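You operate a simulated robot arm through the tools that you are given. There is no shell and no other tool. Be economical: measure what you need, move in short steps, check, and stop when the job is done.

You are at the controls of a simulated two-armed robot. One attempt, no reset.

TASK
Take the orange rubber block from the plate with the green nest and put it on the red pallet. Then take the yellow steel block and put it on the shelf under the short fixture bench. Then take the teal steel block and put it on the top shelf. Then pull the grit drawer open. Keep to this order.

The check looks at the end state, three seconds after you hand in, the way a careful person would. Anything else that was tipped, shoved, dropped, spilled or broken makes it a failure.

THE ROBOT
Two 6-joint arms with fingered hands on one trunk, on a base that drives. Base frame: it is fixed to the floor where the robot stands at the start and does not move with it; the origin is under the middle of the robot, x ahead of it, y to its left, z up; the surface under the hand at the start is at about z = 0.82. Units: m, degrees, N and s.
The left shoulder is at the start at [0.07, 0.168, 1.48], the right one opposite. With the tool pointing down near the work surface each hand reaches from about 0.34 to 0.62 m from the robot's upright axis, wherever it stands, measured 20 degrees to its own side. Places, roughly: grit drawer [-11.4, -1.8, 0.4]; red pallet [1.1, 0.1, 0.6]; rubber block [0.5, -0.25, 0.75]; shelf under the short fixture bench [5.1, 2.5, 0.3]; teal steel block (5x8x4 cm) [5, -1.1, 0.4]; top shelf [1.2, 1.4, 1.2]; yellow steel block (8x5x5 cm) [4.9, -1, 0.4]. Payload 4 kg a hand.
Tool frame (each hand has its own): the origin (TCP) lies between the finger pads and is the grasp point; the fingertips stand 0.026 m ahead of it; z points along the fingers, y is the line along which they close. The gripper opens to 0.132 m. The gripper's body begins 0.073 m behind the TCP. The gripper is a hand of 3 fingers: y runs from the thumb to the fingers, the wrist lies at [0, 0, -0.224] in the tool frame.
Orientation is told as [roll, pitch, yaw] about the base's x, y, z axes, in that order, counted from this pose: with the fingers straight down and closing along the base's y, the tool's x points along the base's -x, its y along +y and its z along -z.

THE INTERFACE
- The arms move only by the tool play_rows. It takes "left_commands", "right_commands" or both (then of equal length, played together; a hand with none holds still); each is a list of rows, each an object of numbers (a shift or turn left out is 0): "dx", "dy", "dz": the shift along the base's x, y, z in units of 300 mm (1.0 is 300 mm); "wx", "wy", "wz": the turn, a rotation vector about the base's x, y, z in units of 45 degrees (1.0 is 45 degrees). In form: [{"dx": .., "dy": .., "dz": .., "wx": .., "wy": .., "wz": ..}, ...]. A call has 1 to 20 rows; each row is the pose to reach, as a shift and turn from the pose commanded when the call began. A call with a number of a shift or a turn outside -1 to 1 is refused whole. Each row takes 0.2 s and may step no farther than 0.05 m and 8.6 degrees from the row before; otherwise, the whole call is refused. Where a pose cannot be reached the arm comes as near as it can. A force on the tool above 40 N (or 10 N above the force at the start of the call, whichever is more), or a blocked arm, ends the call early, and 0.2 s more pass. In this call time passes only in rows, and 0.2 s behind the last. The reply holds the time, the measured pose of the TCP, the force on the tool along the base axes, the opening and the grip force, in the units named above and with some noise, with the torque about the TCP (base axes, N m) and any sound that the robot's microphone picked up.
- Cameras (640 x 400 px; columns grow to the right, rows downward): "scene" is now at [0.12, -0.017, 1.6805]; the picture's right is [-0.23, -0.97, 0.00], its down [-0.80, 0.19, -0.57] and it looks along [0.55, -0.13, -0.82] (base axes); focal length 250 px, centre (320, 200). "left" rides on the left gripper at [-0.062, 0.003, -0.092] in its tool frame; the picture's right is [-0.05, -1.00, 0.00], its down [0.83, -0.04, -0.56] and it looks along [0.55, -0.03, 0.83] (tool axes); focal length 230 px, centre (320, 200). "right" rides on the right gripper at [0.062, 0.003, -0.092] in its tool frame; the picture's right is [-0.05, 1.00, 0.00], its down [-0.83, -0.04, -0.56] and it looks along [-0.55, -0.03, 0.83] (tool axes); focal length 230 px, centre (320, 200).
- get_image(camera): a new picture of that camera. It takes no simulated time.
- slide_trunk(by): slides the trunk up (or, below 0, down) by that many m; the arms and the scene camera ride with it, the base frame stays. It gives what a move gives, with no picture.
- drive_base(legs): drives the robot by 1 to 6 legs, each [ahead, left, turn to the left] in m, m and degrees, along the robot's own axes; the way and the turn of a leg run together, so that a leg with both is an arc; at most 1.5 m and 180 degrees a leg. The arms and the cameras ride along, it lands a little off, and it stops where it bumps. It gives what a move gives.
- set_fingers(finger1, finger2, thumb_bend, hand): sets how far each is bent, from 0 (flat) to 100 (curled in); at 30 the hand is open as for a grip, at 70 the pads meet at the TCP. One left out holds its place. A second passes; each finger stops where it meets its share of the squeeze, and holds until it gets a number again. It is the only way to open and close the hand. It gives what a move gives, with no picture; readings hold the bend of each and the force on the fingers (four entries, about 0 where the hand has none), thumb and palm.
- turn_head(pan, tilt): turns the head with the scene camera to pan (to the left, within 86 degrees either way) and tilt (down, from -29 to 69), counted from straight ahead of the robot. It gives what a move gives.
- pixel_to_xyz(camera, pixels): for up to 12 pixels [column, row] of the newest picture of that camera ("zoom" is the newest enlarged one), the place [x, y, z] in the base frame of the surface seen there, good to about 0.002 m. It takes no simulated time.
- zoom(camera, box): a new picture of the part [left, top, right, bottom] of that camera's present view, enlarged. It takes no simulated time.
- close_job(): hands the job in; it is judged then, once.

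Go step by step. Measure first, check grasps and placings, and put right what went wrong. The budget is 110 turns and 108 pictures, counting those below and the enlarged ones. Unless the task says otherwise, let go and move clear before handing in.

The tools are called after "Emit:" as a command line: name --argument value ..., lists and objects as JSON in quotes. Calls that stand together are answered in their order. play_rows: Moves the arms, as the interface text tells. Its arguments: {"type":"object","properties":{"left_commands":{"type":"array"},"right_commands":{"type":"array"}},"required":[]} The other tools are called the same way: slide_trunk (by) slides the trunk up or down; set_fingers (finger1, finger2, thumb_bend, hand) moves the fingers one by one; drive_base (legs) drives the base; turn_head (pan, tilt) turns the head that bears the scene camera; get_image (camera) takes a picture; pixel_to_xyz (camera, pixels) gives the place of the surface under pixels of a picture; zoom (camera, box) takes an enlarged picture of a part of a camera's view; close_job () hands the job in.

At the start:

```text
t: 0.0
left_tcp_pos: [0.591, 0.1865, 1.1271]
left_ee_rot: [0.0, 0.0, 0.0]
left_contact_force: [0.5, -0.7, 0.8]
left_moment: [0.0, 0.0, -0.03]
left_gripper_width: 0.132
left_grasp_force: 0.0
left_shape: jaw
left_bend: [30.0, 30.0, 30.0]
left_finger forces: [0.0, 0.0, 0.1, 0.0, 0.0, 0.0]
right_tcp_pos: [0.4478, -0.2007, 1.0484]
right_ee_rot: [0.0, 0.0, 0.0]
right_contact_force: [-0.3, -0.2, 0.3]
right_moment: [-0.01, 0.02, 0.02]
right_gripper_width: 0.1319
right_grasp_force: 0.0
right_shape: jaw
right_bend: [30.0, 30.0, 30.0]
right_finger forces: [0.0, 0.1, 0.1, 0.0, 0.0, 0.1]
trunk travel left (down, up): [-0.926, 0.014]
robot x, y, heading: [-0.0029, -0.0019, 0.1]
head pan, tilt: [-13.5, 55.3]
```

scene: 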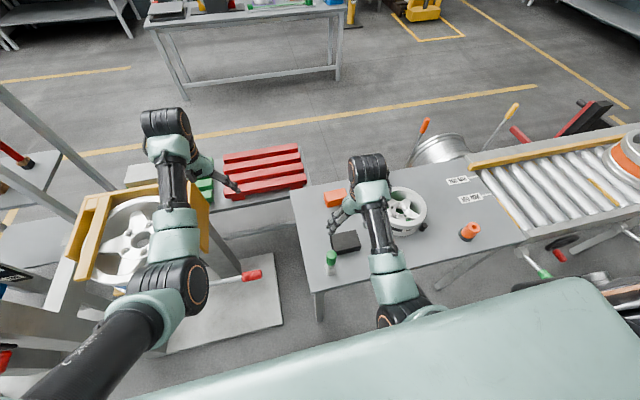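
right: 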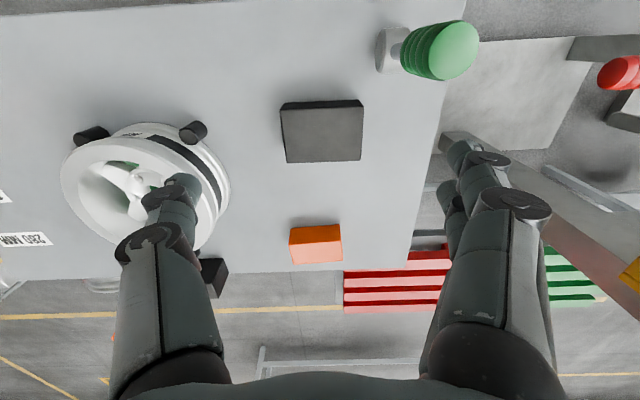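
left: 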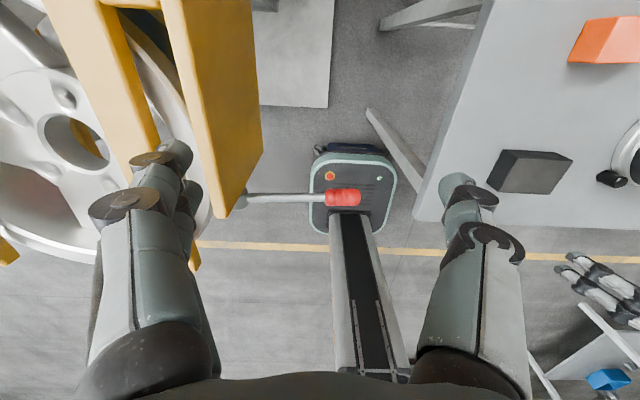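

The scene shows an orange block near (335,197) on the table and red slats near (262,172). I'll zoom in to identify the plate with the green nest and measure.

Emit:
zoom --camera "scene" --box '[200, 120, 520, 320]'

Emit:
pixel_to_xyz --camera "scene" --pixels '[[335, 194], [335, 205], [225, 155], [300, 147], [228, 198], [305, 186], [265, 170], [346, 242], [400, 205], [470, 230], [331, 260], [300, 200]]'

Emit:
pixel_to_xyz --camera "right" --pixels '[[291, 230], [338, 226], [342, 260], [293, 263], [316, 230], [318, 248], [280, 105], [360, 160], [400, 290], [115, 190], [260, 230], [380, 230]]'

```text
2.00 times, centred on (360, 220) of scene
```

zoom: 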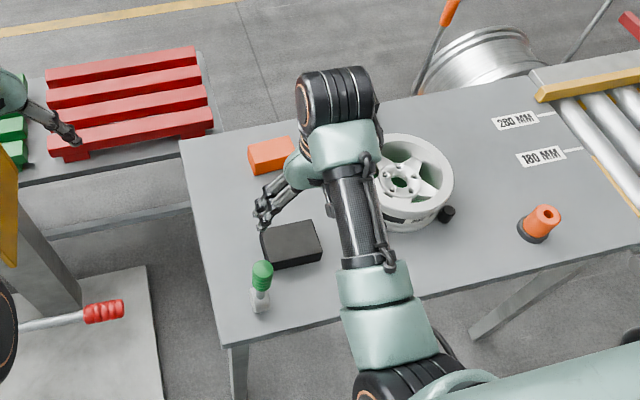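

```text
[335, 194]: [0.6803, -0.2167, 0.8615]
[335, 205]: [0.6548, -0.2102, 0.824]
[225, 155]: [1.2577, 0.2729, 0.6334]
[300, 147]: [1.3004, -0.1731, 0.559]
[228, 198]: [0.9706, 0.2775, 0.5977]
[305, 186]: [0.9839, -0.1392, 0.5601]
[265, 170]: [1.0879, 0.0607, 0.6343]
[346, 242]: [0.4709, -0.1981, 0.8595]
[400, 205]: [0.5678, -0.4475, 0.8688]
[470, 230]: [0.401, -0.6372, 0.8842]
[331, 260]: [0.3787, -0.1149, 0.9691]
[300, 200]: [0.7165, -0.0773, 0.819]
```

```text
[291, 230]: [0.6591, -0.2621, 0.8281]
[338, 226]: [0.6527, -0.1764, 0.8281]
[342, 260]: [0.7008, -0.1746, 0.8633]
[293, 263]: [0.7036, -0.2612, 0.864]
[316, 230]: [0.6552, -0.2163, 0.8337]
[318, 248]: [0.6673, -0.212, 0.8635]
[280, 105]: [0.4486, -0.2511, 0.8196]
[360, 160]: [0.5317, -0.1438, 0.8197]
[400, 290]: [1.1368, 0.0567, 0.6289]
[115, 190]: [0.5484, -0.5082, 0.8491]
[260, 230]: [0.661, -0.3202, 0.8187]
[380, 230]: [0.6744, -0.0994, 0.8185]
```

The orange block top is at about (0.68,-0.217,0.862) on the grey plate holding the wheel in the green nest; pallet top is z≈0.634 at x 0.97–1.28. I need a map of the free floor, so I look around.

Emit:
turn_head --pan 0 --tilt 25

Emit:
get_image --camera "scene"

Emit:
turn_head --pan 80 --tilt 30

Emit:
get_image --camera "scene"

Emit:
turn_head --pan -80 --tilt 30

Emit:
get_image --camera "scene"

Emit:
turn_head --pan 20 --tilt 65

Emit:
get_image --camera "scene"

```text
t: 0.9
left_tcp_pos: [0.5912, 0.1872, 1.1265]
left_ee_rot: [0.0, -0.1, -0.1]
left_contact_force: [0.0, 0.0, -1.0]
left_moment: [0.01, 0.02, 0.01]
left_gripper_width: 0.132
left_grasp_force: 0.0
left_shape: jaw
left_bend: [30.0, 30.0, 30.0]
left_finger forces: [0.1, 0.0, 0.0, 0.1, 0.0, 0.0]
right_tcp_pos: [0.447, -0.1989, 1.0488]
right_ee_rot: [0.0, 0.1, 0.0]
right_contact_force: [-0.5, 0.3, 0.0]
right_moment: [0.02, -0.01, 0.02]
right_gripper_width: 0.132
right_grasp_force: 0.1
right_shape: jaw
right_bend: [30.0, 30.0, 30.0]
right_finger forces: [0.0, 0.0, 0.1, 0.0, 0.0, 0.0]
trunk travel left (down, up): [-0.926, 0.014]
robot x, y, heading: [-0.0003, 0.0008, -0.0]
head pan, tilt: [0.0, 25.0]
```

```text
103 pictures are left
```

scene: 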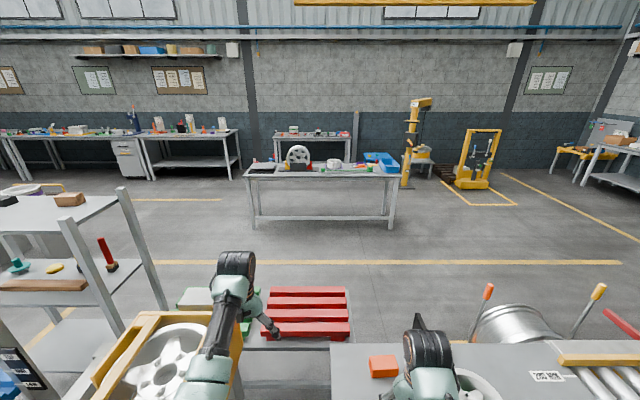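

```text
t: 2.5
left_tcp_pos: [0.5918, 0.1869, 1.1266]
left_ee_rot: [0.1, -0.1, 0.0]
left_contact_force: [0.4, 0.8, -0.4]
left_moment: [0.02, -0.06, 0.0]
left_gripper_width: 0.1319
left_grasp_force: 0.1
left_shape: jaw
left_bend: [30.0, 30.0, 30.0]
left_finger forces: [0.1, 0.1, 0.0, 0.0, 0.0, 0.0]
right_tcp_pos: [0.4473, -0.199, 1.0493]
right_ee_rot: [-0.1, 0.0, 0.0]
right_contact_force: [1.0, -0.8, 0.6]
right_moment: [-0.02, 0.02, 0.0]
right_gripper_width: 0.1319
right_grasp_force: 0.1
right_shape: jaw
right_bend: [30.0, 30.0, 30.0]
right_finger forces: [0.0, 0.0, 0.0, 0.1, 0.1, 0.0]
trunk travel left (down, up): [-0.926, 0.014]
robot x, y, heading: [0.0024, 0.0013, 0.0]
head pan, tilt: [80.0, 30.0]
```

```text
102 pictures are left
```

scene: 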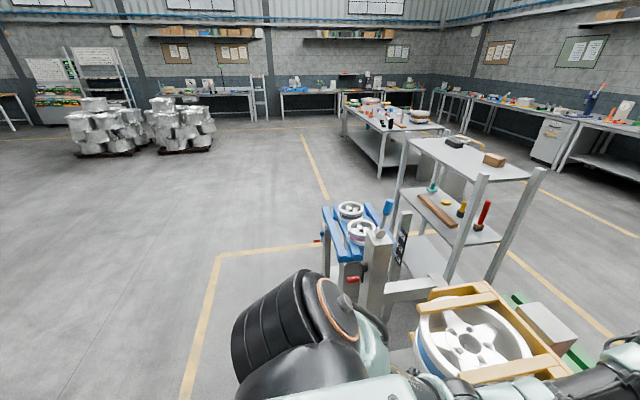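

```text
t: 4.9
left_tcp_pos: [0.5917, 0.1864, 1.1269]
left_ee_rot: [0.0, 0.0, 0.1]
left_contact_force: [0.6, 0.9, 0.6]
left_moment: [0.02, 0.01, 0.02]
left_gripper_width: 0.132
left_grasp_force: 0.0
left_shape: jaw
left_bend: [30.0, 30.0, 30.0]
left_finger forces: [0.0, 0.1, 0.1, 0.0, 0.1, 0.1]
right_tcp_pos: [0.4498, -0.1994, 1.048]
right_ee_rot: [0.0, 0.1, 0.0]
right_contact_force: [-0.1, 1.3, 0.0]
right_moment: [-0.03, 0.04, 0.04]
right_gripper_width: 0.1318
right_grasp_force: 0.0
right_shape: jaw
right_bend: [30.0, 30.0, 30.0]
right_finger forces: [0.0, 0.1, 0.0, 0.0, 0.0, 0.0]
trunk travel left (down, up): [-0.926, 0.014]
robot x, y, heading: [-0.0016, 0.0031, -0.3]
head pan, tilt: [-80.0, 30.0]
```

```text
101 pictures are left
```

scene: 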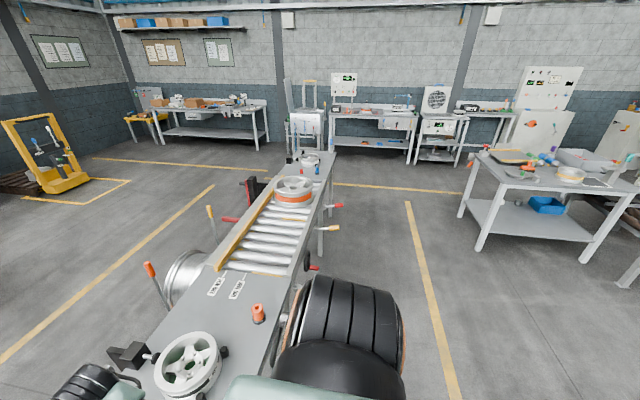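

```text
t: 6.7
left_tcp_pos: [0.5912, 0.1864, 1.1272]
left_ee_rot: [0.0, 0.0, -0.1]
left_contact_force: [0.9, 0.1, 0.4]
left_moment: [0.03, 0.01, 0.0]
left_gripper_width: 0.1319
left_grasp_force: 0.1
left_shape: jaw
left_bend: [30.0, 30.0, 30.0]
left_finger forces: [0.0, 0.1, 0.1, 0.1, 0.0, 0.0]
right_tcp_pos: [0.4483, -0.1997, 1.0491]
right_ee_rot: [-0.1, 0.0, 0.0]
right_contact_force: [0.5, -0.1, -0.6]
right_moment: [0.03, -0.01, 0.02]
right_gripper_width: 0.1317
right_grasp_force: 0.1
right_shape: jaw
right_bend: [30.0, 30.0, 30.0]
right_finger forces: [0.0, 0.0, 0.0, 0.0, 0.0, 0.0]
trunk travel left (down, up): [-0.926, 0.014]
robot x, y, heading: [-0.0014, -0.0023, -0.1]
head pan, tilt: [20.0, 65.0]
```

```text
100 pictures are left
```

scene: 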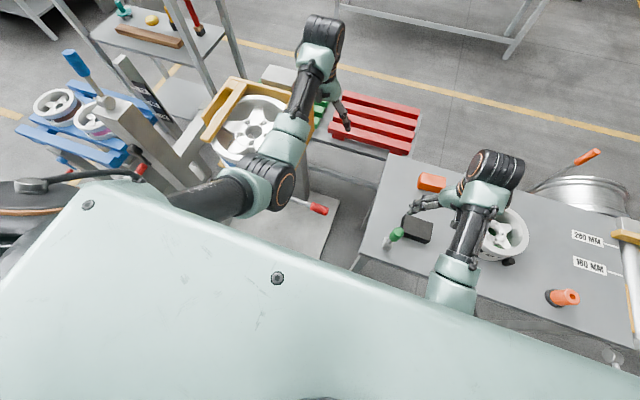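

The robot stands in a cell with the table to the right, a wheel tilter to the left and the pallet bench ahead. I measure the floor obstacles and the robot's own base footprint.

Emit:
pixel_to_xyz --camera "scene" --pixels '[[325, 255], [330, 190], [250, 215], [318, 208], [350, 268], [390, 155], [310, 160], [413, 154], [350, 290], [640, 345], [380, 190], [200, 120]]'

Emit:
get_image --camera "left"

Emit:
pixel_to_xyz --camera "left" --pixels '[[313, 150], [390, 150], [313, 228], [395, 230], [345, 198], [328, 100], [290, 60], [230, 205], [400, 170], [420, 215], [360, 270], [300, 300]]'

```text
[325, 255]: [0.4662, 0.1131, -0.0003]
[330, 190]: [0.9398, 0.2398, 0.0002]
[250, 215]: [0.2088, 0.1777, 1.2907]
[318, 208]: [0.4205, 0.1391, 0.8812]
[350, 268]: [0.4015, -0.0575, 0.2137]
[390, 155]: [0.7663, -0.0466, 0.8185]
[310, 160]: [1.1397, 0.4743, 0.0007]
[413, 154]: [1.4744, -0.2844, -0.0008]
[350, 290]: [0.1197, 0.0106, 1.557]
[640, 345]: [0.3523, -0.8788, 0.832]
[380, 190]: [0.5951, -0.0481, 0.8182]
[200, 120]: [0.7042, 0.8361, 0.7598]
```

```text
99 pictures are left
```

left: 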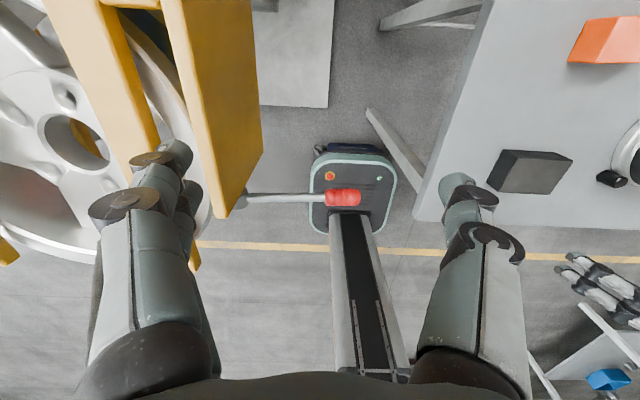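

```text
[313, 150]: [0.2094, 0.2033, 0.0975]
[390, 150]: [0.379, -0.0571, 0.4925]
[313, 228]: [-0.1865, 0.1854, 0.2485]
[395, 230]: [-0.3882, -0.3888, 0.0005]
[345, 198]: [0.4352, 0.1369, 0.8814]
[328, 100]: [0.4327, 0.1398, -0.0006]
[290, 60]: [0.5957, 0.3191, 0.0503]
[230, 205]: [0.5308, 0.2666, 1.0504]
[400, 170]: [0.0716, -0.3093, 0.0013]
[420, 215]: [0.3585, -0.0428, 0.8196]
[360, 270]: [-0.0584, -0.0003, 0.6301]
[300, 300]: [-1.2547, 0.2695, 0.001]
```

The lever end at (0.43,0.14,0.88) and tilter frame (z≈1.05) block the gap, so the pallet must be reached from the far side. First I raise and draw in the left hand, away from the tilter.

Emit:
play_rows --left_commands '[{"dz": 0.15}, {"dz": 0.3}, {"dz": 0.43}, {"dz": 0.43, "dx": -0.15}, {"dz": 0.43, "dx": -0.3}, {"dz": 0.43, "dx": -0.45}, {"dz": 0.43, "dx": -0.6}]'

Emit:
pixel_to_xyz --camera "right" --pixels '[[290, 246], [342, 242], [316, 262], [340, 258], [294, 260], [290, 232]]'

```text
t: 8.3
left_tcp_pos: [0.5715, 0.1759, 1.1241]
left_ee_rot: [0.1, -1.0, -0.5]
left_contact_force: [-0.2, -0.1, -1.3]
left_moment: [0.02, -0.04, 0.02]
left_gripper_width: 0.132
left_grasp_force: 0.2
left_shape: jaw
left_bend: [30.0, 30.0, 30.0]
left_finger forces: [0.0, 0.0, 0.1, 0.0, 0.1, 0.1]
left hand out of reach, approached as far as the arm can: row 1, 2, 3, 4, 5, 6, 7
right_tcp_pos: [0.4452, -0.2005, 1.0488]
right_ee_rot: [-0.1, -0.1, 0.0]
right_contact_force: [-0.4, 0.0, 0.4]
right_moment: [-0.03, -0.03, 0.04]
right_gripper_width: 0.1318
right_grasp_force: 0.0
right_shape: jaw
right_bend: [30.0, 30.0, 30.0]
right_finger forces: [0.0, 0.1, 0.0, 0.0, 0.0, 0.0]
trunk travel left (down, up): [-0.926, 0.014]
robot x, y, heading: [0.0052, 0.0025, 0.0]
head pan, tilt: [20.0, 65.0]
```

```text
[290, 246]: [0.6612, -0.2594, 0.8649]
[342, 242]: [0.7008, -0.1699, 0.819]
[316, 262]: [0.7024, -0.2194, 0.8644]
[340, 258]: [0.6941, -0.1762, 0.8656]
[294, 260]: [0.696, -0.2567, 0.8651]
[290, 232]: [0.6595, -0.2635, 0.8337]
```

The left hand can't rise there; it only crept to z≈1.124. I try drawing it back level with small steps and see how the command is counted.

Emit:
play_rows --left_commands '[{"dx": -0.1}, {"dx": -0.2}]'

```text
t: 8.9
left_tcp_pos: [0.5373, 0.1707, 1.099]
left_ee_rot: [0.1, -0.2, 0.1]
left_contact_force: [-0.3, -0.4, 0.0]
left_moment: [-0.02, 0.0, 0.01]
left_gripper_width: 0.1319
left_grasp_force: 0.0
left_shape: jaw
left_bend: [30.0, 30.0, 30.0]
left_finger forces: [0.1, 0.0, 0.0, 0.0, 0.0, 0.0]
left hand out of reach, approached as far as the arm can: row 1, 2
right_tcp_pos: [0.4464, -0.1997, 1.0494]
right_ee_rot: [0.0, 0.0, -0.1]
right_contact_force: [-0.2, -0.4, -0.7]
right_moment: [-0.01, -0.01, -0.03]
right_gripper_width: 0.1317
right_grasp_force: 0.1
right_shape: jaw
right_bend: [30.0, 30.0, 30.0]
right_finger forces: [0.0, 0.0, 0.1, 0.0, 0.0, 0.1]
trunk travel left (down, up): [-0.926, 0.014]
robot x, y, heading: [-0.001, -0.0008, 0.2]
head pan, tilt: [20.0, 65.0]
```

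It slides back and down slightly. I keep going back with a small descent and inwards to stay off the frame.

Emit:
play_rows --left_commands '[{"dx": -0.12, "dz": -0.04}, {"dx": -0.24, "dz": -0.1, "dy": -0.03}, {"dx": -0.36, "dz": -0.16, "dy": -0.03}]'

```text
t: 9.9
left_tcp_pos: [0.4426, 0.2109, 1.0486]
left_ee_rot: [6.4, -0.9, 0.6]
left_contact_force: [0.5, -0.2, -1.3]
left_moment: [0.0, 0.0, -0.03]
left_gripper_width: 0.132
left_grasp_force: 0.1
left_shape: jaw
left_bend: [30.0, 30.0, 30.0]
left_finger forces: [0.0, 0.1, 0.0, 0.0, 0.0, 0.0]
right_tcp_pos: [0.4479, -0.2008, 1.0477]
right_ee_rot: [-0.1, 0.0, 0.0]
right_contact_force: [0.5, 0.1, 0.4]
right_moment: [0.0, 0.0, -0.03]
right_gripper_width: 0.1318
right_grasp_force: 0.1
right_shape: jaw
right_bend: [30.0, 30.0, 30.0]
right_finger forces: [0.0, 0.0, 0.0, 0.1, 0.1, 0.1]
trunk travel left (down, up): [-0.926, 0.014]
robot x, y, heading: [-0.0003, 0.0002, 0.3]
head pan, tilt: [20.0, 65.0]
stopped in row 3 (left hand): the arm was blocked; the commanded pose is now the measured one
```

The left arm was blocked at (0.443,0.211,1.049) with 6.4° roll. I look at what it touches.

Emit:
get_image --camera "scene"

Emit:
get_image --camera "left"

```text
98 pictures are left
```

scene: 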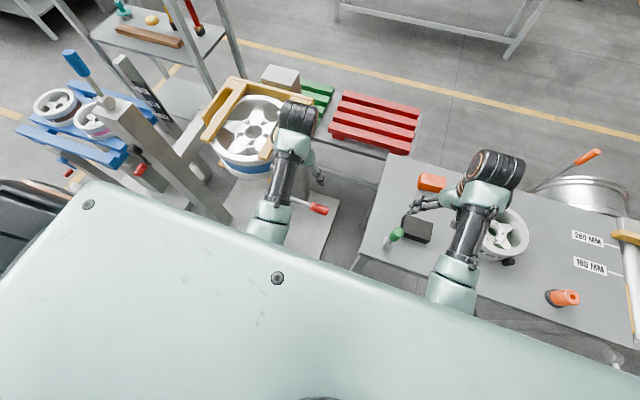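

```text
97 pictures are left
```

left: 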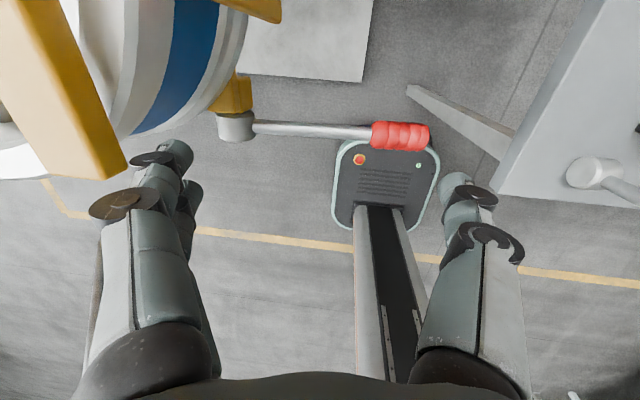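

Nothing seems in contact; probably a joint limit. I undo the roll and shift the left hand inward, so that driving forward keeps it off the yellow frame.

Emit:
play_rows --left_commands '[{"dy": -0.1, "wx": -0.07}, {"dy": -0.2, "wx": -0.14}, {"dy": -0.32, "wx": -0.14}]'

```text
t: 10.7
left_tcp_pos: [0.4465, 0.2294, 1.0418]
left_ee_rot: [11.1, -1.7, 1.9]
left_contact_force: [0.0, -0.8, -0.2]
left_moment: [-0.06, -0.01, -0.01]
left_gripper_width: 0.1321
left_grasp_force: 0.0
left_shape: jaw
left_bend: [31.0, 30.0, 30.0]
left_finger forces: [1.1, 0.0, 0.0, 0.0, 0.1, 0.1]
left hand out of reach, approached as far as the arm can: row 3
right_tcp_pos: [0.4471, -0.2001, 1.0481]
right_ee_rot: [0.0, -0.1, 0.1]
right_contact_force: [0.1, 0.5, -0.1]
right_moment: [-0.03, 0.05, 0.0]
right_gripper_width: 0.1316
right_grasp_force: 0.0
right_shape: jaw
right_bend: [30.0, 30.0, 30.0]
right_finger forces: [0.1, 0.1, 0.0, 0.0, 0.0, 0.0]
trunk travel left (down, up): [-0.926, 0.014]
robot x, y, heading: [-0.0, -0.0037, 0.2]
head pan, tilt: [20.0, 65.0]
stopped in row 3 (left hand): the arm was blocked; the commanded pose is now the measured one
```

Finger 1 brushed something (1.1 N, bend 31), likely the yellow frame, and the arm fights a limit. I move to a slightly lower, further-forward inward pose with small steps.

Emit:
play_rows --left_commands '[{"dz": -0.05, "dx": 0.03, "dy": -0.04, "wx": -0.1, "wy": 0.02, "wz": -0.02}, {"dz": -0.1, "dx": 0.05, "dy": -0.1, "wx": -0.2, "wy": 0.04, "wz": -0.04}]'

Emit:
get_image --camera "left"

```text
t: 11.3
left_tcp_pos: [0.4624, 0.1964, 1.0112]
left_ee_rot: [1.9, 0.3, 0.1]
left_contact_force: [0.3, 0.4, 0.2]
left_moment: [-0.01, 0.03, 0.01]
left_gripper_width: 0.1317
left_grasp_force: 0.0
left_shape: jaw
left_bend: [30.0, 30.0, 30.0]
left_finger forces: [0.0, 0.0, 0.0, 0.0, 0.1, 0.0]
right_tcp_pos: [0.448, -0.1998, 1.0475]
right_ee_rot: [0.0, 0.1, 0.0]
right_contact_force: [-0.5, 0.1, 0.3]
right_moment: [0.0, 0.0, -0.01]
right_gripper_width: 0.1321
right_grasp_force: 0.1
right_shape: jaw
right_bend: [30.0, 30.0, 30.0]
right_finger forces: [0.1, 0.0, 0.0, 0.0, 0.0, 0.0]
trunk travel left (down, up): [-0.926, 0.014]
robot x, y, heading: [0.001, -0.001, -0.1]
head pan, tilt: [20.0, 65.0]
```

```text
96 pictures are left
```

left: 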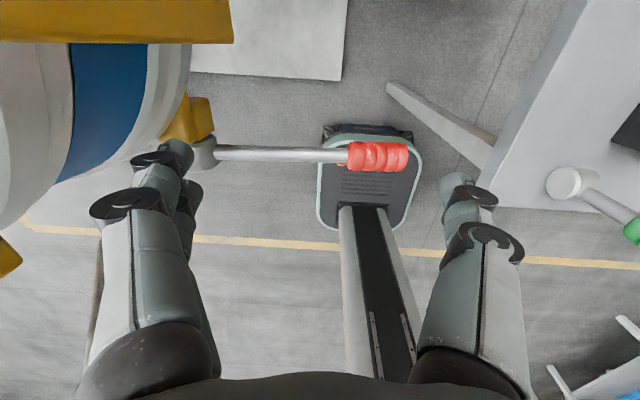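

The hand is free again at (0.462,0.196,1.011). I bring it inward, and measure base front and the table leg.

Emit:
play_rows --left_commands '[{"dy": -0.1, "wx": -0.04}, {"dy": -0.2, "wx": -0.04}, {"dy": -0.3, "wx": -0.04}]'

Emit:
pixel_to_xyz --camera "left" --pixels '[[368, 128], [370, 140], [330, 140], [412, 135], [322, 215], [370, 180], [392, 88], [440, 120], [480, 145], [190, 110], [340, 40], [300, 75]]'

```text
t: 12.1
left_tcp_pos: [0.4634, 0.2175, 0.9998]
left_ee_rot: [11.1, -0.3, 1.8]
left_contact_force: [-0.2, -0.8, 0.7]
left_moment: [0.0, -0.02, 0.01]
left_gripper_width: 0.132
left_grasp_force: 0.0
left_shape: jaw
left_bend: [30.0, 30.0, 30.0]
left_finger forces: [0.0, 0.0, 0.0, 0.0, 0.0, 0.0]
right_tcp_pos: [0.4473, -0.1987, 1.0496]
right_ee_rot: [0.0, 0.0, 0.1]
right_contact_force: [-0.1, 0.3, -0.5]
right_moment: [0.03, 0.01, 0.01]
right_gripper_width: 0.1319
right_grasp_force: 0.0
right_shape: jaw
right_bend: [30.0, 30.0, 30.0]
right_finger forces: [0.0, 0.1, 0.0, 0.0, 0.1, 0.1]
trunk travel left (down, up): [-0.926, 0.014]
robot x, y, heading: [-0.001, -0.0002, -0.0]
head pan, tilt: [20.0, 65.0]
stopped in row 3 (left hand): the arm was blocked; the commanded pose is now the measured one
```

```text
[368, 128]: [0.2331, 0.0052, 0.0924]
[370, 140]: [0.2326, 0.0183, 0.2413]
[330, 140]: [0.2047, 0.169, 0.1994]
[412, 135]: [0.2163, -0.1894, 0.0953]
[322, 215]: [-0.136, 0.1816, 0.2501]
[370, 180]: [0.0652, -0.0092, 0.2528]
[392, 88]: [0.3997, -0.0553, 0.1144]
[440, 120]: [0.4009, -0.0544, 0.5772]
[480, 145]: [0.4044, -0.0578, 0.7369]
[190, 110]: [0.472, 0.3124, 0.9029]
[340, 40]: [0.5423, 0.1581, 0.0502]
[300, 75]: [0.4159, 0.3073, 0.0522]
```

The arm won't go inward of y≈0.2. The base front is at x≈0.233 and the table leg at x≈0.40,y≈-0.055, so a forward drive of ~0.12 fits; I check the tilter frame's height to see whether the left hand can pass above it.

Emit:
pixel_to_xyz --camera "scene" --pixels '[[236, 82], [207, 128], [275, 92], [266, 150], [250, 130], [280, 75], [225, 105], [240, 160], [260, 85], [160, 150], [130, 110], [310, 208]]'

Emit:
get_image --camera "left"

```text
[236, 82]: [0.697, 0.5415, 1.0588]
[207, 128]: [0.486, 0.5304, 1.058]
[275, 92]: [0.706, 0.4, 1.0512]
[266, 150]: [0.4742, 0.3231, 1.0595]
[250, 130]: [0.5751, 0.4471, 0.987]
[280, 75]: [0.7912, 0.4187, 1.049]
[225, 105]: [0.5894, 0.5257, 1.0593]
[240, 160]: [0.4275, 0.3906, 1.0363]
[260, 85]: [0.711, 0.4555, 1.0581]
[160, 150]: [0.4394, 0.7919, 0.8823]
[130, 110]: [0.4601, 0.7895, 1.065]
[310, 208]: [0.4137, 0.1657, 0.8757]
```

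```text
95 pictures are left
```

left: 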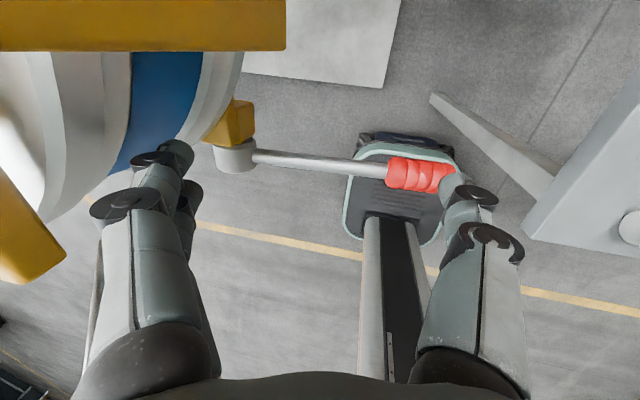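

Frame top is z≈1.06 at y≥0.28, so the original left pose (tips at ~1.10) clears it. I return the left hand there via the poses already reached.

Emit:
play_rows --left_commands '[{"dz": 0.02, "dy": -0.03, "wx": -0.1, "wz": -0.02}, {"dz": 0.038, "dy": -0.07, "wx": -0.2, "wz": -0.04}, {"dx": 0.12, "dz": 0.16, "dy": -0.11, "wx": -0.245, "wz": -0.04}, {"dx": 0.24, "dz": 0.3, "dy": -0.13, "wx": -0.245, "wz": -0.04}, {"dx": 0.35, "dz": 0.39, "dy": -0.13, "wx": -0.245, "wz": -0.04}, {"dx": 0.41, "dz": 0.41, "dy": -0.11, "wx": -0.245, "wz": -0.04}]'

```text
refused: row 3 steps farther than a row can; nothing moved
```

Emit:
play_rows --left_commands '[{"dz": 0.02, "dy": -0.03, "wx": -0.1, "wz": -0.02}, {"dz": 0.038, "dy": -0.07, "wx": -0.2, "wz": -0.04}, {"dx": 0.09, "dz": 0.13, "dy": -0.1, "wx": -0.245, "wz": -0.04}, {"dx": 0.19, "dz": 0.24, "dy": -0.12, "wx": -0.245, "wz": -0.04}, {"dx": 0.28, "dz": 0.33, "dy": -0.13, "wx": -0.245, "wz": -0.04}, {"dx": 0.35, "dz": 0.39, "dy": -0.13, "wx": -0.245, "wz": -0.04}, {"dx": 0.41, "dz": 0.41, "dy": -0.11, "wx": -0.245, "wz": -0.04}]'

```text
t: 13.7
left_tcp_pos: [0.5901, 0.1815, 1.1248]
left_ee_rot: [-0.3, 0.0, 0.0]
left_contact_force: [0.0, -0.8, -0.7]
left_moment: [0.01, 0.03, 0.02]
left_gripper_width: 0.1317
left_grasp_force: 0.2
left_shape: jaw
left_bend: [30.0, 30.0, 30.0]
left_finger forces: [0.1, 0.0, 0.1, 0.0, 0.1, 0.0]
right_tcp_pos: [0.4483, -0.1994, 1.0482]
right_ee_rot: [0.0, 0.1, 0.0]
right_contact_force: [0.4, 0.5, -0.4]
right_moment: [-0.02, 0.04, 0.0]
right_gripper_width: 0.1317
right_grasp_force: 0.0
right_shape: jaw
right_bend: [30.0, 30.0, 30.0]
right_finger forces: [0.1, 0.0, 0.1, 0.0, 0.0, 0.0]
trunk travel left (down, up): [-0.926, 0.014]
robot x, y, heading: [0.0002, 0.001, 0.0]
head pan, tilt: [20.0, 65.0]
```

The left hand is back at its safe spot. I drive ahead 0.115 m (base front → ~0.35, leg at 0.40).

Emit:
drive_base --legs '[[0.115, 0, 0]]'

Emit:
get_image --camera "right"

Emit:
pixel_to_xyz --camera "right" --pixels '[[280, 140], [350, 140], [280, 170], [350, 170], [315, 150], [315, 160], [315, 130], [290, 155], [340, 155]]'

```text
t: 14.9
left_tcp_pos: [0.6974, 0.181, 1.1268]
left_ee_rot: [-0.2, -0.2, 0.1]
left_contact_force: [-0.5, -0.8, 0.1]
left_moment: [-0.03, 0.0, -0.02]
left_gripper_width: 0.1318
left_grasp_force: 0.1
left_shape: jaw
left_bend: [30.0, 30.0, 30.0]
left_finger forces: [0.0, 0.0, 0.1, 0.0, 0.0, 0.0]
right_tcp_pos: [0.5554, -0.1996, 1.0494]
right_ee_rot: [0.0, -0.2, -0.1]
right_contact_force: [0.3, -0.2, 0.3]
right_moment: [0.01, 0.02, 0.01]
right_gripper_width: 0.1318
right_grasp_force: 0.1
right_shape: jaw
right_bend: [30.0, 30.0, 30.0]
right_finger forces: [0.1, 0.1, 0.0, 0.0, 0.0, 0.2]
trunk travel left (down, up): [-0.926, 0.014]
robot x, y, heading: [0.1095, 0.0012, -0.1]
head pan, tilt: [20.0, 65.0]
```

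```text
94 pictures are left
```

right: 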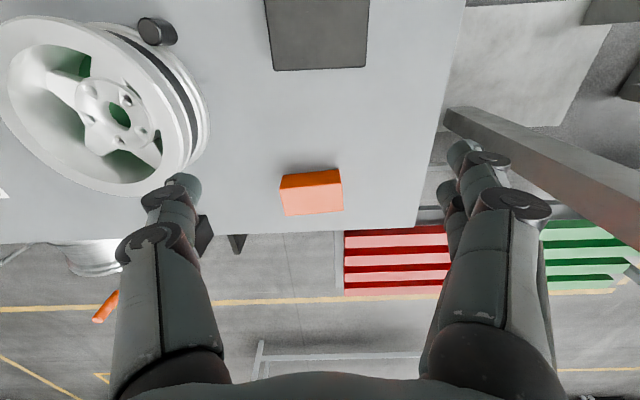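

```text
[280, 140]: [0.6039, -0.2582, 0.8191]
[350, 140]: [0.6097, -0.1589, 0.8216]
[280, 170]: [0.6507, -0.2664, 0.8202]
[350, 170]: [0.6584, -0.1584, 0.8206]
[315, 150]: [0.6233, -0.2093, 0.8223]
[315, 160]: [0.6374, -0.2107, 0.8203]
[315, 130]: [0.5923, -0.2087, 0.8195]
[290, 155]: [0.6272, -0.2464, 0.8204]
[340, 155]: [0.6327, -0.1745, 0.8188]
```

The block is now at pixels (281–343,170–215). I measure its top corners.

Emit:
pixel_to_xyz --camera "right" --pixels '[[282, 190], [341, 186], [286, 213], [342, 209], [312, 188], [314, 209], [312, 198], [200, 235]]'

```text
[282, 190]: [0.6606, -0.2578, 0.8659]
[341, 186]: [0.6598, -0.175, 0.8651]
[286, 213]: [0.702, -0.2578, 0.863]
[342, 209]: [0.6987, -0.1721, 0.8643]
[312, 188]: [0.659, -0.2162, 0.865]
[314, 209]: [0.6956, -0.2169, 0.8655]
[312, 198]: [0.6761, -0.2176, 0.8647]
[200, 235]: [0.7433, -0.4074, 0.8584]
```

Block centre is (0.680,-0.216), top 0.865. I move above it and down to TCP z≈0.852.

Emit:
play_rows --right_commands '[{"dx": 0.14, "dy": -0.02}, {"dx": 0.28, "dy": -0.04}, {"dx": 0.415, "dy": -0.055}, {"dx": 0.415, "dy": -0.055, "dz": -0.15}, {"dx": 0.415, "dy": -0.055, "dz": -0.3}, {"dx": 0.415, "dy": -0.055, "dz": -0.42}]'

Emit:
get_image --camera "right"

```text
t: 16.3
left_tcp_pos: [0.7016, 0.1812, 1.1247]
left_ee_rot: [-0.3, -0.1, -0.1]
left_contact_force: [0.1, 0.4, 0.3]
left_moment: [-0.02, 0.0, -0.02]
left_gripper_width: 0.132
left_grasp_force: 0.2
left_shape: jaw
left_bend: [30.0, 30.0, 30.0]
left_finger forces: [0.0, 0.0, 0.0, 0.1, 0.0, 0.0]
right_tcp_pos: [0.6824, -0.2165, 0.9207]
right_ee_rot: [0.0, 0.1, -0.1]
right_contact_force: [0.3, -0.4, -0.1]
right_moment: [-0.02, -0.01, 0.0]
right_gripper_width: 0.1319
right_grasp_force: 0.0
right_shape: jaw
right_bend: [30.0, 30.0, 30.0]
right_finger forces: [0.0, 0.0, 0.0, 0.0, 0.1, 0.0]
trunk travel left (down, up): [-0.926, 0.014]
robot x, y, heading: [0.1092, -0.0012, -0.0]
head pan, tilt: [20.0, 65.0]
```

```text
93 pictures are left
```

right: 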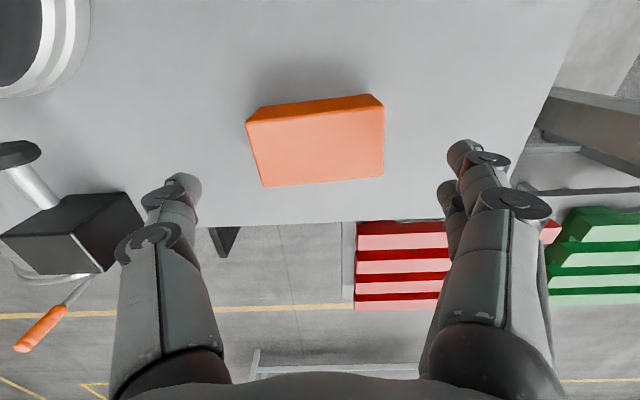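

The hand is centred over the block with fingers either side. I descend 0.07 m and close.

Emit:
play_rows --right_commands '[{"dz": -0.12}, {"dz": -0.232}]'

Emit:
set_fingers --hand "right" --finger1 60 --finger2 60 --thumb_bend 60

Emit:
get_image --camera "right"

```text
t: 16.9
left_tcp_pos: [0.7018, 0.1806, 1.1252]
left_ee_rot: [-0.2, 0.0, 0.1]
left_contact_force: [-0.1, -0.8, -0.4]
left_moment: [0.02, 0.06, -0.02]
left_gripper_width: 0.1318
left_grasp_force: 0.0
left_shape: jaw
left_bend: [30.0, 30.0, 30.0]
left_finger forces: [0.0, 0.1, 0.0, 0.0, 0.0, 0.1]
right_tcp_pos: [0.6772, -0.2176, 0.8548]
right_ee_rot: [-0.1, -0.1, -0.1]
right_contact_force: [0.4, 0.0, 0.6]
right_moment: [-0.02, -0.05, -0.02]
right_gripper_width: 0.1319
right_grasp_force: 0.2
right_shape: jaw
right_bend: [30.0, 30.0, 30.0]
right_finger forces: [0.0, 0.1, 0.0, 0.1, 0.0, 0.0]
right hand out of reach, approached as far as the arm can: row 2
trunk travel left (down, up): [-0.926, 0.014]
robot x, y, heading: [0.109, 0.0035, -0.3]
head pan, tilt: [20.0, 65.0]
```

```text
t: 17.9
left_tcp_pos: [0.7007, 0.1805, 1.1235]
left_ee_rot: [-0.2, 0.0, 0.1]
left_contact_force: [-0.4, 1.3, -0.2]
left_moment: [-0.02, 0.02, 0.0]
left_gripper_width: 0.1317
left_grasp_force: 0.0
left_shape: jaw
left_bend: [30.0, 30.0, 30.0]
left_finger forces: [0.0, 0.0, 0.0, 0.0, 0.1, 0.0]
right_tcp_pos: [0.6766, -0.2174, 0.8553]
right_ee_rot: [0.0, -0.1, 0.0]
right_contact_force: [-2.0, -0.8, -0.4]
right_moment: [0.09, 0.03, 0.05]
right_gripper_width: 0.087
right_grasp_force: 22.0
right_shape: fingers
right_bend: [43.0, 42.0, 52.0]
right_finger forces: [10.4, 11.1, 0.1, 0.0, 21.9, 0.0]
trunk travel left (down, up): [-0.926, 0.014]
robot x, y, heading: [0.1132, -0.0035, 0.1]
head pan, tilt: [20.0, 65.0]
```

```text
92 pictures are left
```

right: 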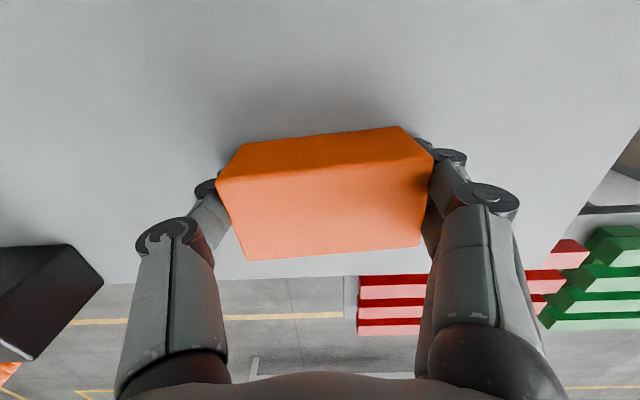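

The block is gripped (0.087 m, 22 N). I lift and draw back.

Emit:
play_rows --right_commands '[{"dz": 0.12}, {"dz": 0.25}, {"dz": 0.38}, {"dz": 0.5, "dx": -0.1}, {"dz": 0.6, "dx": -0.2}, {"dz": 0.65, "dx": -0.33}, {"dz": 0.65, "dx": -0.42}]'

Emit:
drive_base --legs '[[-0.5, 0, 0]]'

Emit:
turn_head --pan 60 --tilt 30

Emit:
get_image --camera "scene"

```text
t: 19.5
left_tcp_pos: [0.7001, 0.1814, 1.1257]
left_ee_rot: [-0.2, -0.1, -0.1]
left_contact_force: [-0.1, 0.4, 0.1]
left_moment: [0.01, -0.03, -0.03]
left_gripper_width: 0.132
left_grasp_force: 0.1
left_shape: jaw
left_bend: [30.0, 30.0, 30.0]
left_finger forces: [0.0, 0.0, 0.1, 0.1, 0.0, 0.1]
right_tcp_pos: [0.55, -0.2147, 1.0496]
right_ee_rot: [-0.1, 0.1, -0.1]
right_contact_force: [-0.7, -0.6, -1.6]
right_moment: [-0.03, -0.02, -0.01]
right_gripper_width: 0.0871
right_grasp_force: 21.4
right_shape: fingers
right_bend: [43.0, 42.0, 52.0]
right_finger forces: [10.5, 11.0, 0.1, 0.0, 21.6, 0.0]
trunk travel left (down, up): [-0.926, 0.014]
robot x, y, heading: [0.1121, 0.0033, 0.0]
head pan, tilt: [20.0, 65.0]
```

```text
t: 22.4
left_tcp_pos: [0.1974, 0.1796, 1.1247]
left_ee_rot: [-0.3, 0.1, -0.1]
left_contact_force: [0.8, -0.8, 0.1]
left_moment: [0.01, 0.03, 0.0]
left_gripper_width: 0.1319
left_grasp_force: 0.0
left_shape: jaw
left_bend: [30.0, 30.0, 30.0]
left_finger forces: [0.0, 0.0, 0.0, 0.0, 0.0, 0.0]
right_tcp_pos: [0.0487, -0.2146, 1.0481]
right_ee_rot: [-0.1, 0.0, -0.2]
right_contact_force: [0.4, -0.5, -1.3]
right_moment: [0.0, 0.01, 0.01]
right_gripper_width: 0.0869
right_grasp_force: 21.7
right_shape: fingers
right_bend: [43.0, 42.0, 52.0]
right_finger forces: [10.5, 11.1, 0.1, 0.0, 21.6, 0.1]
trunk travel left (down, up): [-0.926, 0.014]
robot x, y, heading: [-0.3945, 0.0004, -0.4]
head pan, tilt: [20.0, 65.0]
```

```text
t: 23.5
left_tcp_pos: [0.1969, 0.1806, 1.1246]
left_ee_rot: [-0.2, 0.0, -0.3]
left_contact_force: [-0.1, -0.4, -0.3]
left_moment: [-0.02, 0.03, 0.04]
left_gripper_width: 0.1316
left_grasp_force: 0.1
left_shape: jaw
left_bend: [30.0, 30.0, 30.0]
left_finger forces: [0.1, 0.0, 0.0, 0.0, 0.0, 0.0]
right_tcp_pos: [0.0478, -0.2145, 1.0486]
right_ee_rot: [0.0, 0.2, -0.1]
right_contact_force: [0.2, 0.0, -1.7]
right_moment: [0.03, 0.01, 0.0]
right_gripper_width: 0.0872
right_grasp_force: 21.8
right_shape: fingers
right_bend: [43.0, 42.0, 52.0]
right_finger forces: [10.5, 11.1, 0.1, 0.0, 21.6, 0.0]
trunk travel left (down, up): [-0.926, 0.014]
robot x, y, heading: [-0.3904, -0.0012, -0.3]
head pan, tilt: [60.0, 30.0]
```

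```text
91 pictures are left
```

scene: 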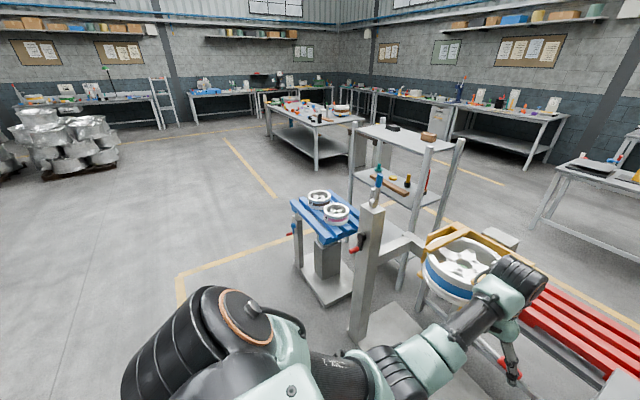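

The block is held. I measure the left-side route: blue lift table, shelf legs, benches beyond.

Emit:
pixel_to_xyz --camera "scene" --pixels '[[302, 278], [325, 303], [355, 205], [398, 285], [425, 230], [318, 167], [268, 135], [360, 120], [345, 155], [530, 222], [305, 195], [355, 335]]'

Emit:
turn_head --pan -60 --tilt 30

Emit:
get_image --camera "scene"

```text
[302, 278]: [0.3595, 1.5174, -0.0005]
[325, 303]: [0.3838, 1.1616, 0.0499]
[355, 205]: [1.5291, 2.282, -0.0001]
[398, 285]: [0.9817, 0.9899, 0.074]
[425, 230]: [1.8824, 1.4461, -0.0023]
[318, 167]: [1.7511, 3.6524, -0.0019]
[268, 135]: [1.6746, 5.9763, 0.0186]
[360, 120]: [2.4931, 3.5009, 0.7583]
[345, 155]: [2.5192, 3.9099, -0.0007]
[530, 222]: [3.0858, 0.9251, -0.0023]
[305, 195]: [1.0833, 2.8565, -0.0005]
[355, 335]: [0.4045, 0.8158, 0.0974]
```

```text
t: 25.5
left_tcp_pos: [0.196, 0.1803, 1.1257]
left_ee_rot: [-0.2, -0.1, -0.1]
left_contact_force: [1.3, 0.1, 0.1]
left_moment: [0.02, 0.01, -0.03]
left_gripper_width: 0.1318
left_grasp_force: 0.0
left_shape: jaw
left_bend: [30.0, 30.0, 30.0]
left_finger forces: [0.0, 0.0, 0.0, 0.0, 0.0, 0.0]
right_tcp_pos: [0.0462, -0.2144, 1.049]
right_ee_rot: [0.0, 0.0, -0.2]
right_contact_force: [0.5, -0.3, -2.4]
right_moment: [0.0, 0.04, -0.02]
right_gripper_width: 0.0872
right_grasp_force: 21.5
right_shape: fingers
right_bend: [43.0, 42.0, 52.0]
right_finger forces: [10.5, 11.1, 0.0, 0.0, 21.6, 0.0]
trunk travel left (down, up): [-0.926, 0.014]
robot x, y, heading: [-0.393, -0.0003, -0.1]
head pan, tilt: [-60.0, 30.0]
```

```text
90 pictures are left
```

scene: 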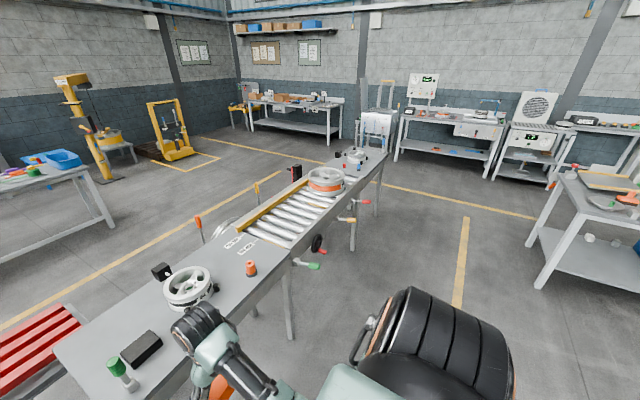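

The aisle beyond is clear: shelf unit at y≈1–2, next bench from y≈3.5, central bench from x≈3.1. I drive left around: turn left, go 2.7 m along +y, turn back to +x.

Emit:
drive_base --legs '[[0, 0, 90], [1.35, 0, 0], [1.35, 0, 0], [0, 0, -90]]'

Emit:
turn_head --pan -10 --tilt 35

Emit:
get_image --camera "scene"

```text
t: 46.1
left_tcp_pos: [0.2862, 2.841, 1.1248]
left_ee_rot: [-0.3, -0.1, -2.1]
left_contact_force: [-0.5, -0.4, -0.2]
left_moment: [0.01, -0.01, -0.01]
left_gripper_width: 0.1319
left_grasp_force: 0.1
left_shape: jaw
left_bend: [30.0, 30.0, 30.0]
left_finger forces: [0.1, 0.0, 0.0, 0.1, 0.0, 0.1]
right_tcp_pos: [0.1238, 2.4509, 1.0483]
right_ee_rot: [0.1, 0.0, -2.0]
right_contact_force: [0.4, 0.3, -1.7]
right_moment: [-0.02, -0.01, 0.02]
right_gripper_width: 0.0868
right_grasp_force: 20.9
right_shape: fingers
right_bend: [43.0, 42.0, 52.0]
right_finger forces: [10.1, 10.4, 0.0, 0.0, 20.6, 0.1]
trunk travel left (down, up): [-0.926, 0.014]
robot x, y, heading: [-0.3104, 2.6841, -2.1]
head pan, tilt: [-60.0, 30.0]
```

```text
t: 47.3
left_tcp_pos: [0.2848, 2.8412, 1.1241]
left_ee_rot: [-0.2, -0.1, -2.0]
left_contact_force: [-0.3, 0.4, 0.2]
left_moment: [-0.03, 0.01, 0.02]
left_gripper_width: 0.1321
left_grasp_force: 0.0
left_shape: jaw
left_bend: [30.0, 30.0, 30.0]
left_finger forces: [0.0, 0.1, 0.0, 0.0, 0.0, 0.1]
right_tcp_pos: [0.124, 2.4514, 1.0488]
right_ee_rot: [0.0, 0.0, -2.0]
right_contact_force: [0.0, -0.3, -1.8]
right_moment: [0.0, -0.02, 0.0]
right_gripper_width: 0.0867
right_grasp_force: 20.8
right_shape: fingers
right_bend: [43.0, 42.0, 52.0]
right_finger forces: [10.2, 10.6, 0.1, 0.0, 20.6, 0.1]
trunk travel left (down, up): [-0.926, 0.014]
robot x, y, heading: [-0.3144, 2.6819, -2.2]
head pan, tilt: [-10.0, 35.0]
```

```text
89 pictures are left
```

scene: 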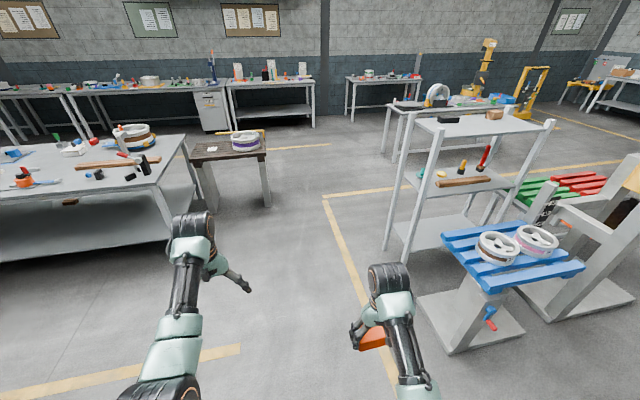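

The picture shows the shelf unit on the right (legs near (388,248)), a small table at (230,180) and the left bench. I measure them for clearance.

Emit:
pixel_to_xyz --camera "scene" --pixels '[[387, 250], [410, 262], [475, 215], [268, 205], [212, 205], [265, 155], [172, 228], [185, 140], [435, 118], [550, 118], [300, 200], [245, 285]]'

```text
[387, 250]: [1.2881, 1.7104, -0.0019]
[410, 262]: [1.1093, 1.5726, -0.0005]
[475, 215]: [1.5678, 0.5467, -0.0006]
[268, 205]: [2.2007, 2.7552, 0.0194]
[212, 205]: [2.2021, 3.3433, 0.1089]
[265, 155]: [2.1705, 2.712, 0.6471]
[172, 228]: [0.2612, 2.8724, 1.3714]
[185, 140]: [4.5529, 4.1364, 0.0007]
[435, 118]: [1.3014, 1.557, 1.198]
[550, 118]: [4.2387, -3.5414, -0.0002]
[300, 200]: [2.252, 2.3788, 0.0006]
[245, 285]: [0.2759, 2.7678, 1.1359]
```

Corridor between shelf (y≤1.71) and small table (y≥2.70): I take y≈2.2, go to x≈2.1, then down to y≈-0.1 and face -x.

Emit:
drive_base --legs '[[0, -0.47, 2.1], [1.2, 0, 0], [1.2, 0, 0], [0, 0, -90], [1.15, 0, 0], [1.1, 0, 0]]'

Emit:
drive_base --legs '[[0, 0, -90]]'

Emit:
turn_head --pan 0 --tilt 45

Emit:
get_image --camera "scene"

```text
t: 75.9
left_tcp_pos: [2.611, -0.5007, 1.1259]
left_ee_rot: [-0.2, -0.1, -83.2]
left_contact_force: [0.9, 0.2, 0.3]
left_moment: [-0.01, 0.02, 0.01]
left_gripper_width: 0.132
left_grasp_force: 0.1
left_shape: jaw
left_bend: [30.0, 30.0, 30.0]
left_finger forces: [0.1, 0.0, 0.0, 0.0, 0.0, 0.0]
right_tcp_pos: [2.2005, -0.401, 1.0494]
right_ee_rot: [0.0, -0.1, -83.2]
right_contact_force: [0.3, 0.7, -1.7]
right_moment: [0.02, 0.0, 0.04]
right_gripper_width: 0.0867
right_grasp_force: 20.1
right_shape: fingers
right_bend: [43.0, 42.0, 52.0]
right_finger forces: [9.9, 10.2, 0.0, 0.0, 20.1, 0.0]
trunk travel left (down, up): [-0.926, 0.014]
robot x, y, heading: [2.3621, 0.0593, -83.0]
head pan, tilt: [-10.0, 35.0]
```

```text
t: 80.1
left_tcp_pos: [1.7984, -0.193, 1.1256]
left_ee_rot: [-0.2, -0.1, -172.9]
left_contact_force: [-0.8, 0.1, 0.2]
left_moment: [0.03, 0.0, 0.0]
left_gripper_width: 0.1318
left_grasp_force: 0.1
left_shape: jaw
left_bend: [30.0, 30.0, 30.0]
left_finger forces: [0.1, 0.0, 0.1, 0.0, 0.1, 0.1]
right_tcp_pos: [1.896, 0.2188, 1.0493]
right_ee_rot: [0.0, 0.0, -172.7]
right_contact_force: [-0.9, 0.1, -3.0]
right_moment: [0.02, -0.07, 0.03]
right_gripper_width: 0.0862
right_grasp_force: 19.6
right_shape: fingers
right_bend: [43.0, 42.0, 52.0]
right_finger forces: [9.6, 9.9, 0.1, 0.0, 19.5, 0.0]
trunk travel left (down, up): [-0.926, 0.014]
robot x, y, heading: [2.3595, 0.0632, -172.7]
head pan, tilt: [-10.0, 35.0]
```

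```text
t: 80.8
left_tcp_pos: [1.7997, -0.1924, 1.1245]
left_ee_rot: [-0.1, -0.1, -172.8]
left_contact_force: [0.0, 0.1, 0.4]
left_moment: [-0.02, 0.01, 0.04]
left_gripper_width: 0.1319
left_grasp_force: 0.1
left_shape: jaw
left_bend: [30.0, 30.0, 30.0]
left_finger forces: [0.1, 0.0, 0.0, 0.1, 0.0, 0.0]
right_tcp_pos: [1.8963, 0.2201, 1.0489]
right_ee_rot: [0.1, 0.0, -172.8]
right_contact_force: [-0.6, -1.0, -2.4]
right_moment: [-0.03, 0.01, -0.02]
right_gripper_width: 0.0864
right_grasp_force: 19.3
right_shape: fingers
right_bend: [43.0, 42.0, 52.0]
right_finger forces: [9.7, 9.9, 0.1, 0.0, 19.6, 0.0]
trunk travel left (down, up): [-0.926, 0.014]
robot x, y, heading: [2.3621, 0.062, -172.9]
head pan, tilt: [0.0, 45.0]
```

```text
88 pictures are left
```

scene: 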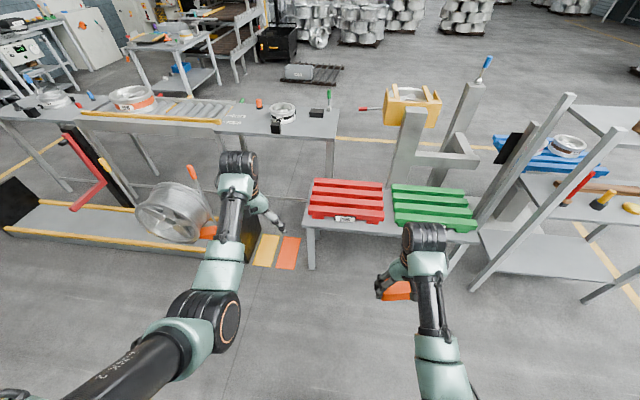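

The red pallet is at (345,200) with the green one to its right. I measure pallet slats and nearby obstacles on the left.

Emit:
pixel_to_xyz --camera "scene" --pixels '[[313, 182], [382, 184], [311, 212], [384, 218], [345, 196], [345, 208], [192, 175], [105, 165], [75, 140], [205, 195], [308, 225], [480, 238]]'

Emit:
zoom --camera "scene" --box '[280, 150, 440, 250]'

```text
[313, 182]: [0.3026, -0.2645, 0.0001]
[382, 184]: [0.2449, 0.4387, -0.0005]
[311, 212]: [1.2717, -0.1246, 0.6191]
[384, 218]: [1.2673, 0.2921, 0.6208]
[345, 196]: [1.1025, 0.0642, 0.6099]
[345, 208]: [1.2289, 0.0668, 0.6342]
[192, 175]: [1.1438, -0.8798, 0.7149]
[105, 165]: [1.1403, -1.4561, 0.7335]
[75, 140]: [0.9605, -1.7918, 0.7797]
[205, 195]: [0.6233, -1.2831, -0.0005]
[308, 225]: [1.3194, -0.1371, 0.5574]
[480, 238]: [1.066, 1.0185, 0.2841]
```

```text
4.00 times, centred on (360, 200) of scene
```

zoom: 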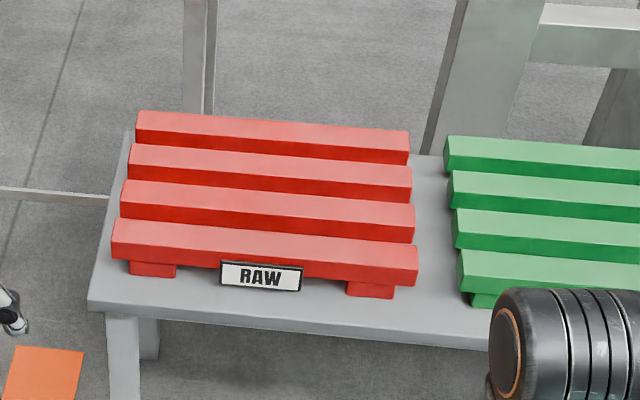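

I measure the slat tops' edges in the zoom to choose a placing spot.

Emit:
pixel_to_xyz --camera "zoom" --pixels '[[265, 230], [265, 245], [265, 190], [265, 207], [265, 155], [265, 172], [265, 122], [265, 138], [265, 198], [114, 225], [418, 250], [265, 235]]'

```text
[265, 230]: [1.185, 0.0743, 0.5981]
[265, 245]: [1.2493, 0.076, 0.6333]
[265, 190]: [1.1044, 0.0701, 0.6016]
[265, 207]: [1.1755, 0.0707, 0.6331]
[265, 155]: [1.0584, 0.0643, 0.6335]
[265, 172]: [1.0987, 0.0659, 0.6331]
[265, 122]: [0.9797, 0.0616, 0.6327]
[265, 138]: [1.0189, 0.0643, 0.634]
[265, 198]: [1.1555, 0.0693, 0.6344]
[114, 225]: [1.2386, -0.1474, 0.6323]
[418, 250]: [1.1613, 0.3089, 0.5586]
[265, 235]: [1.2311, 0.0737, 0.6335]
```

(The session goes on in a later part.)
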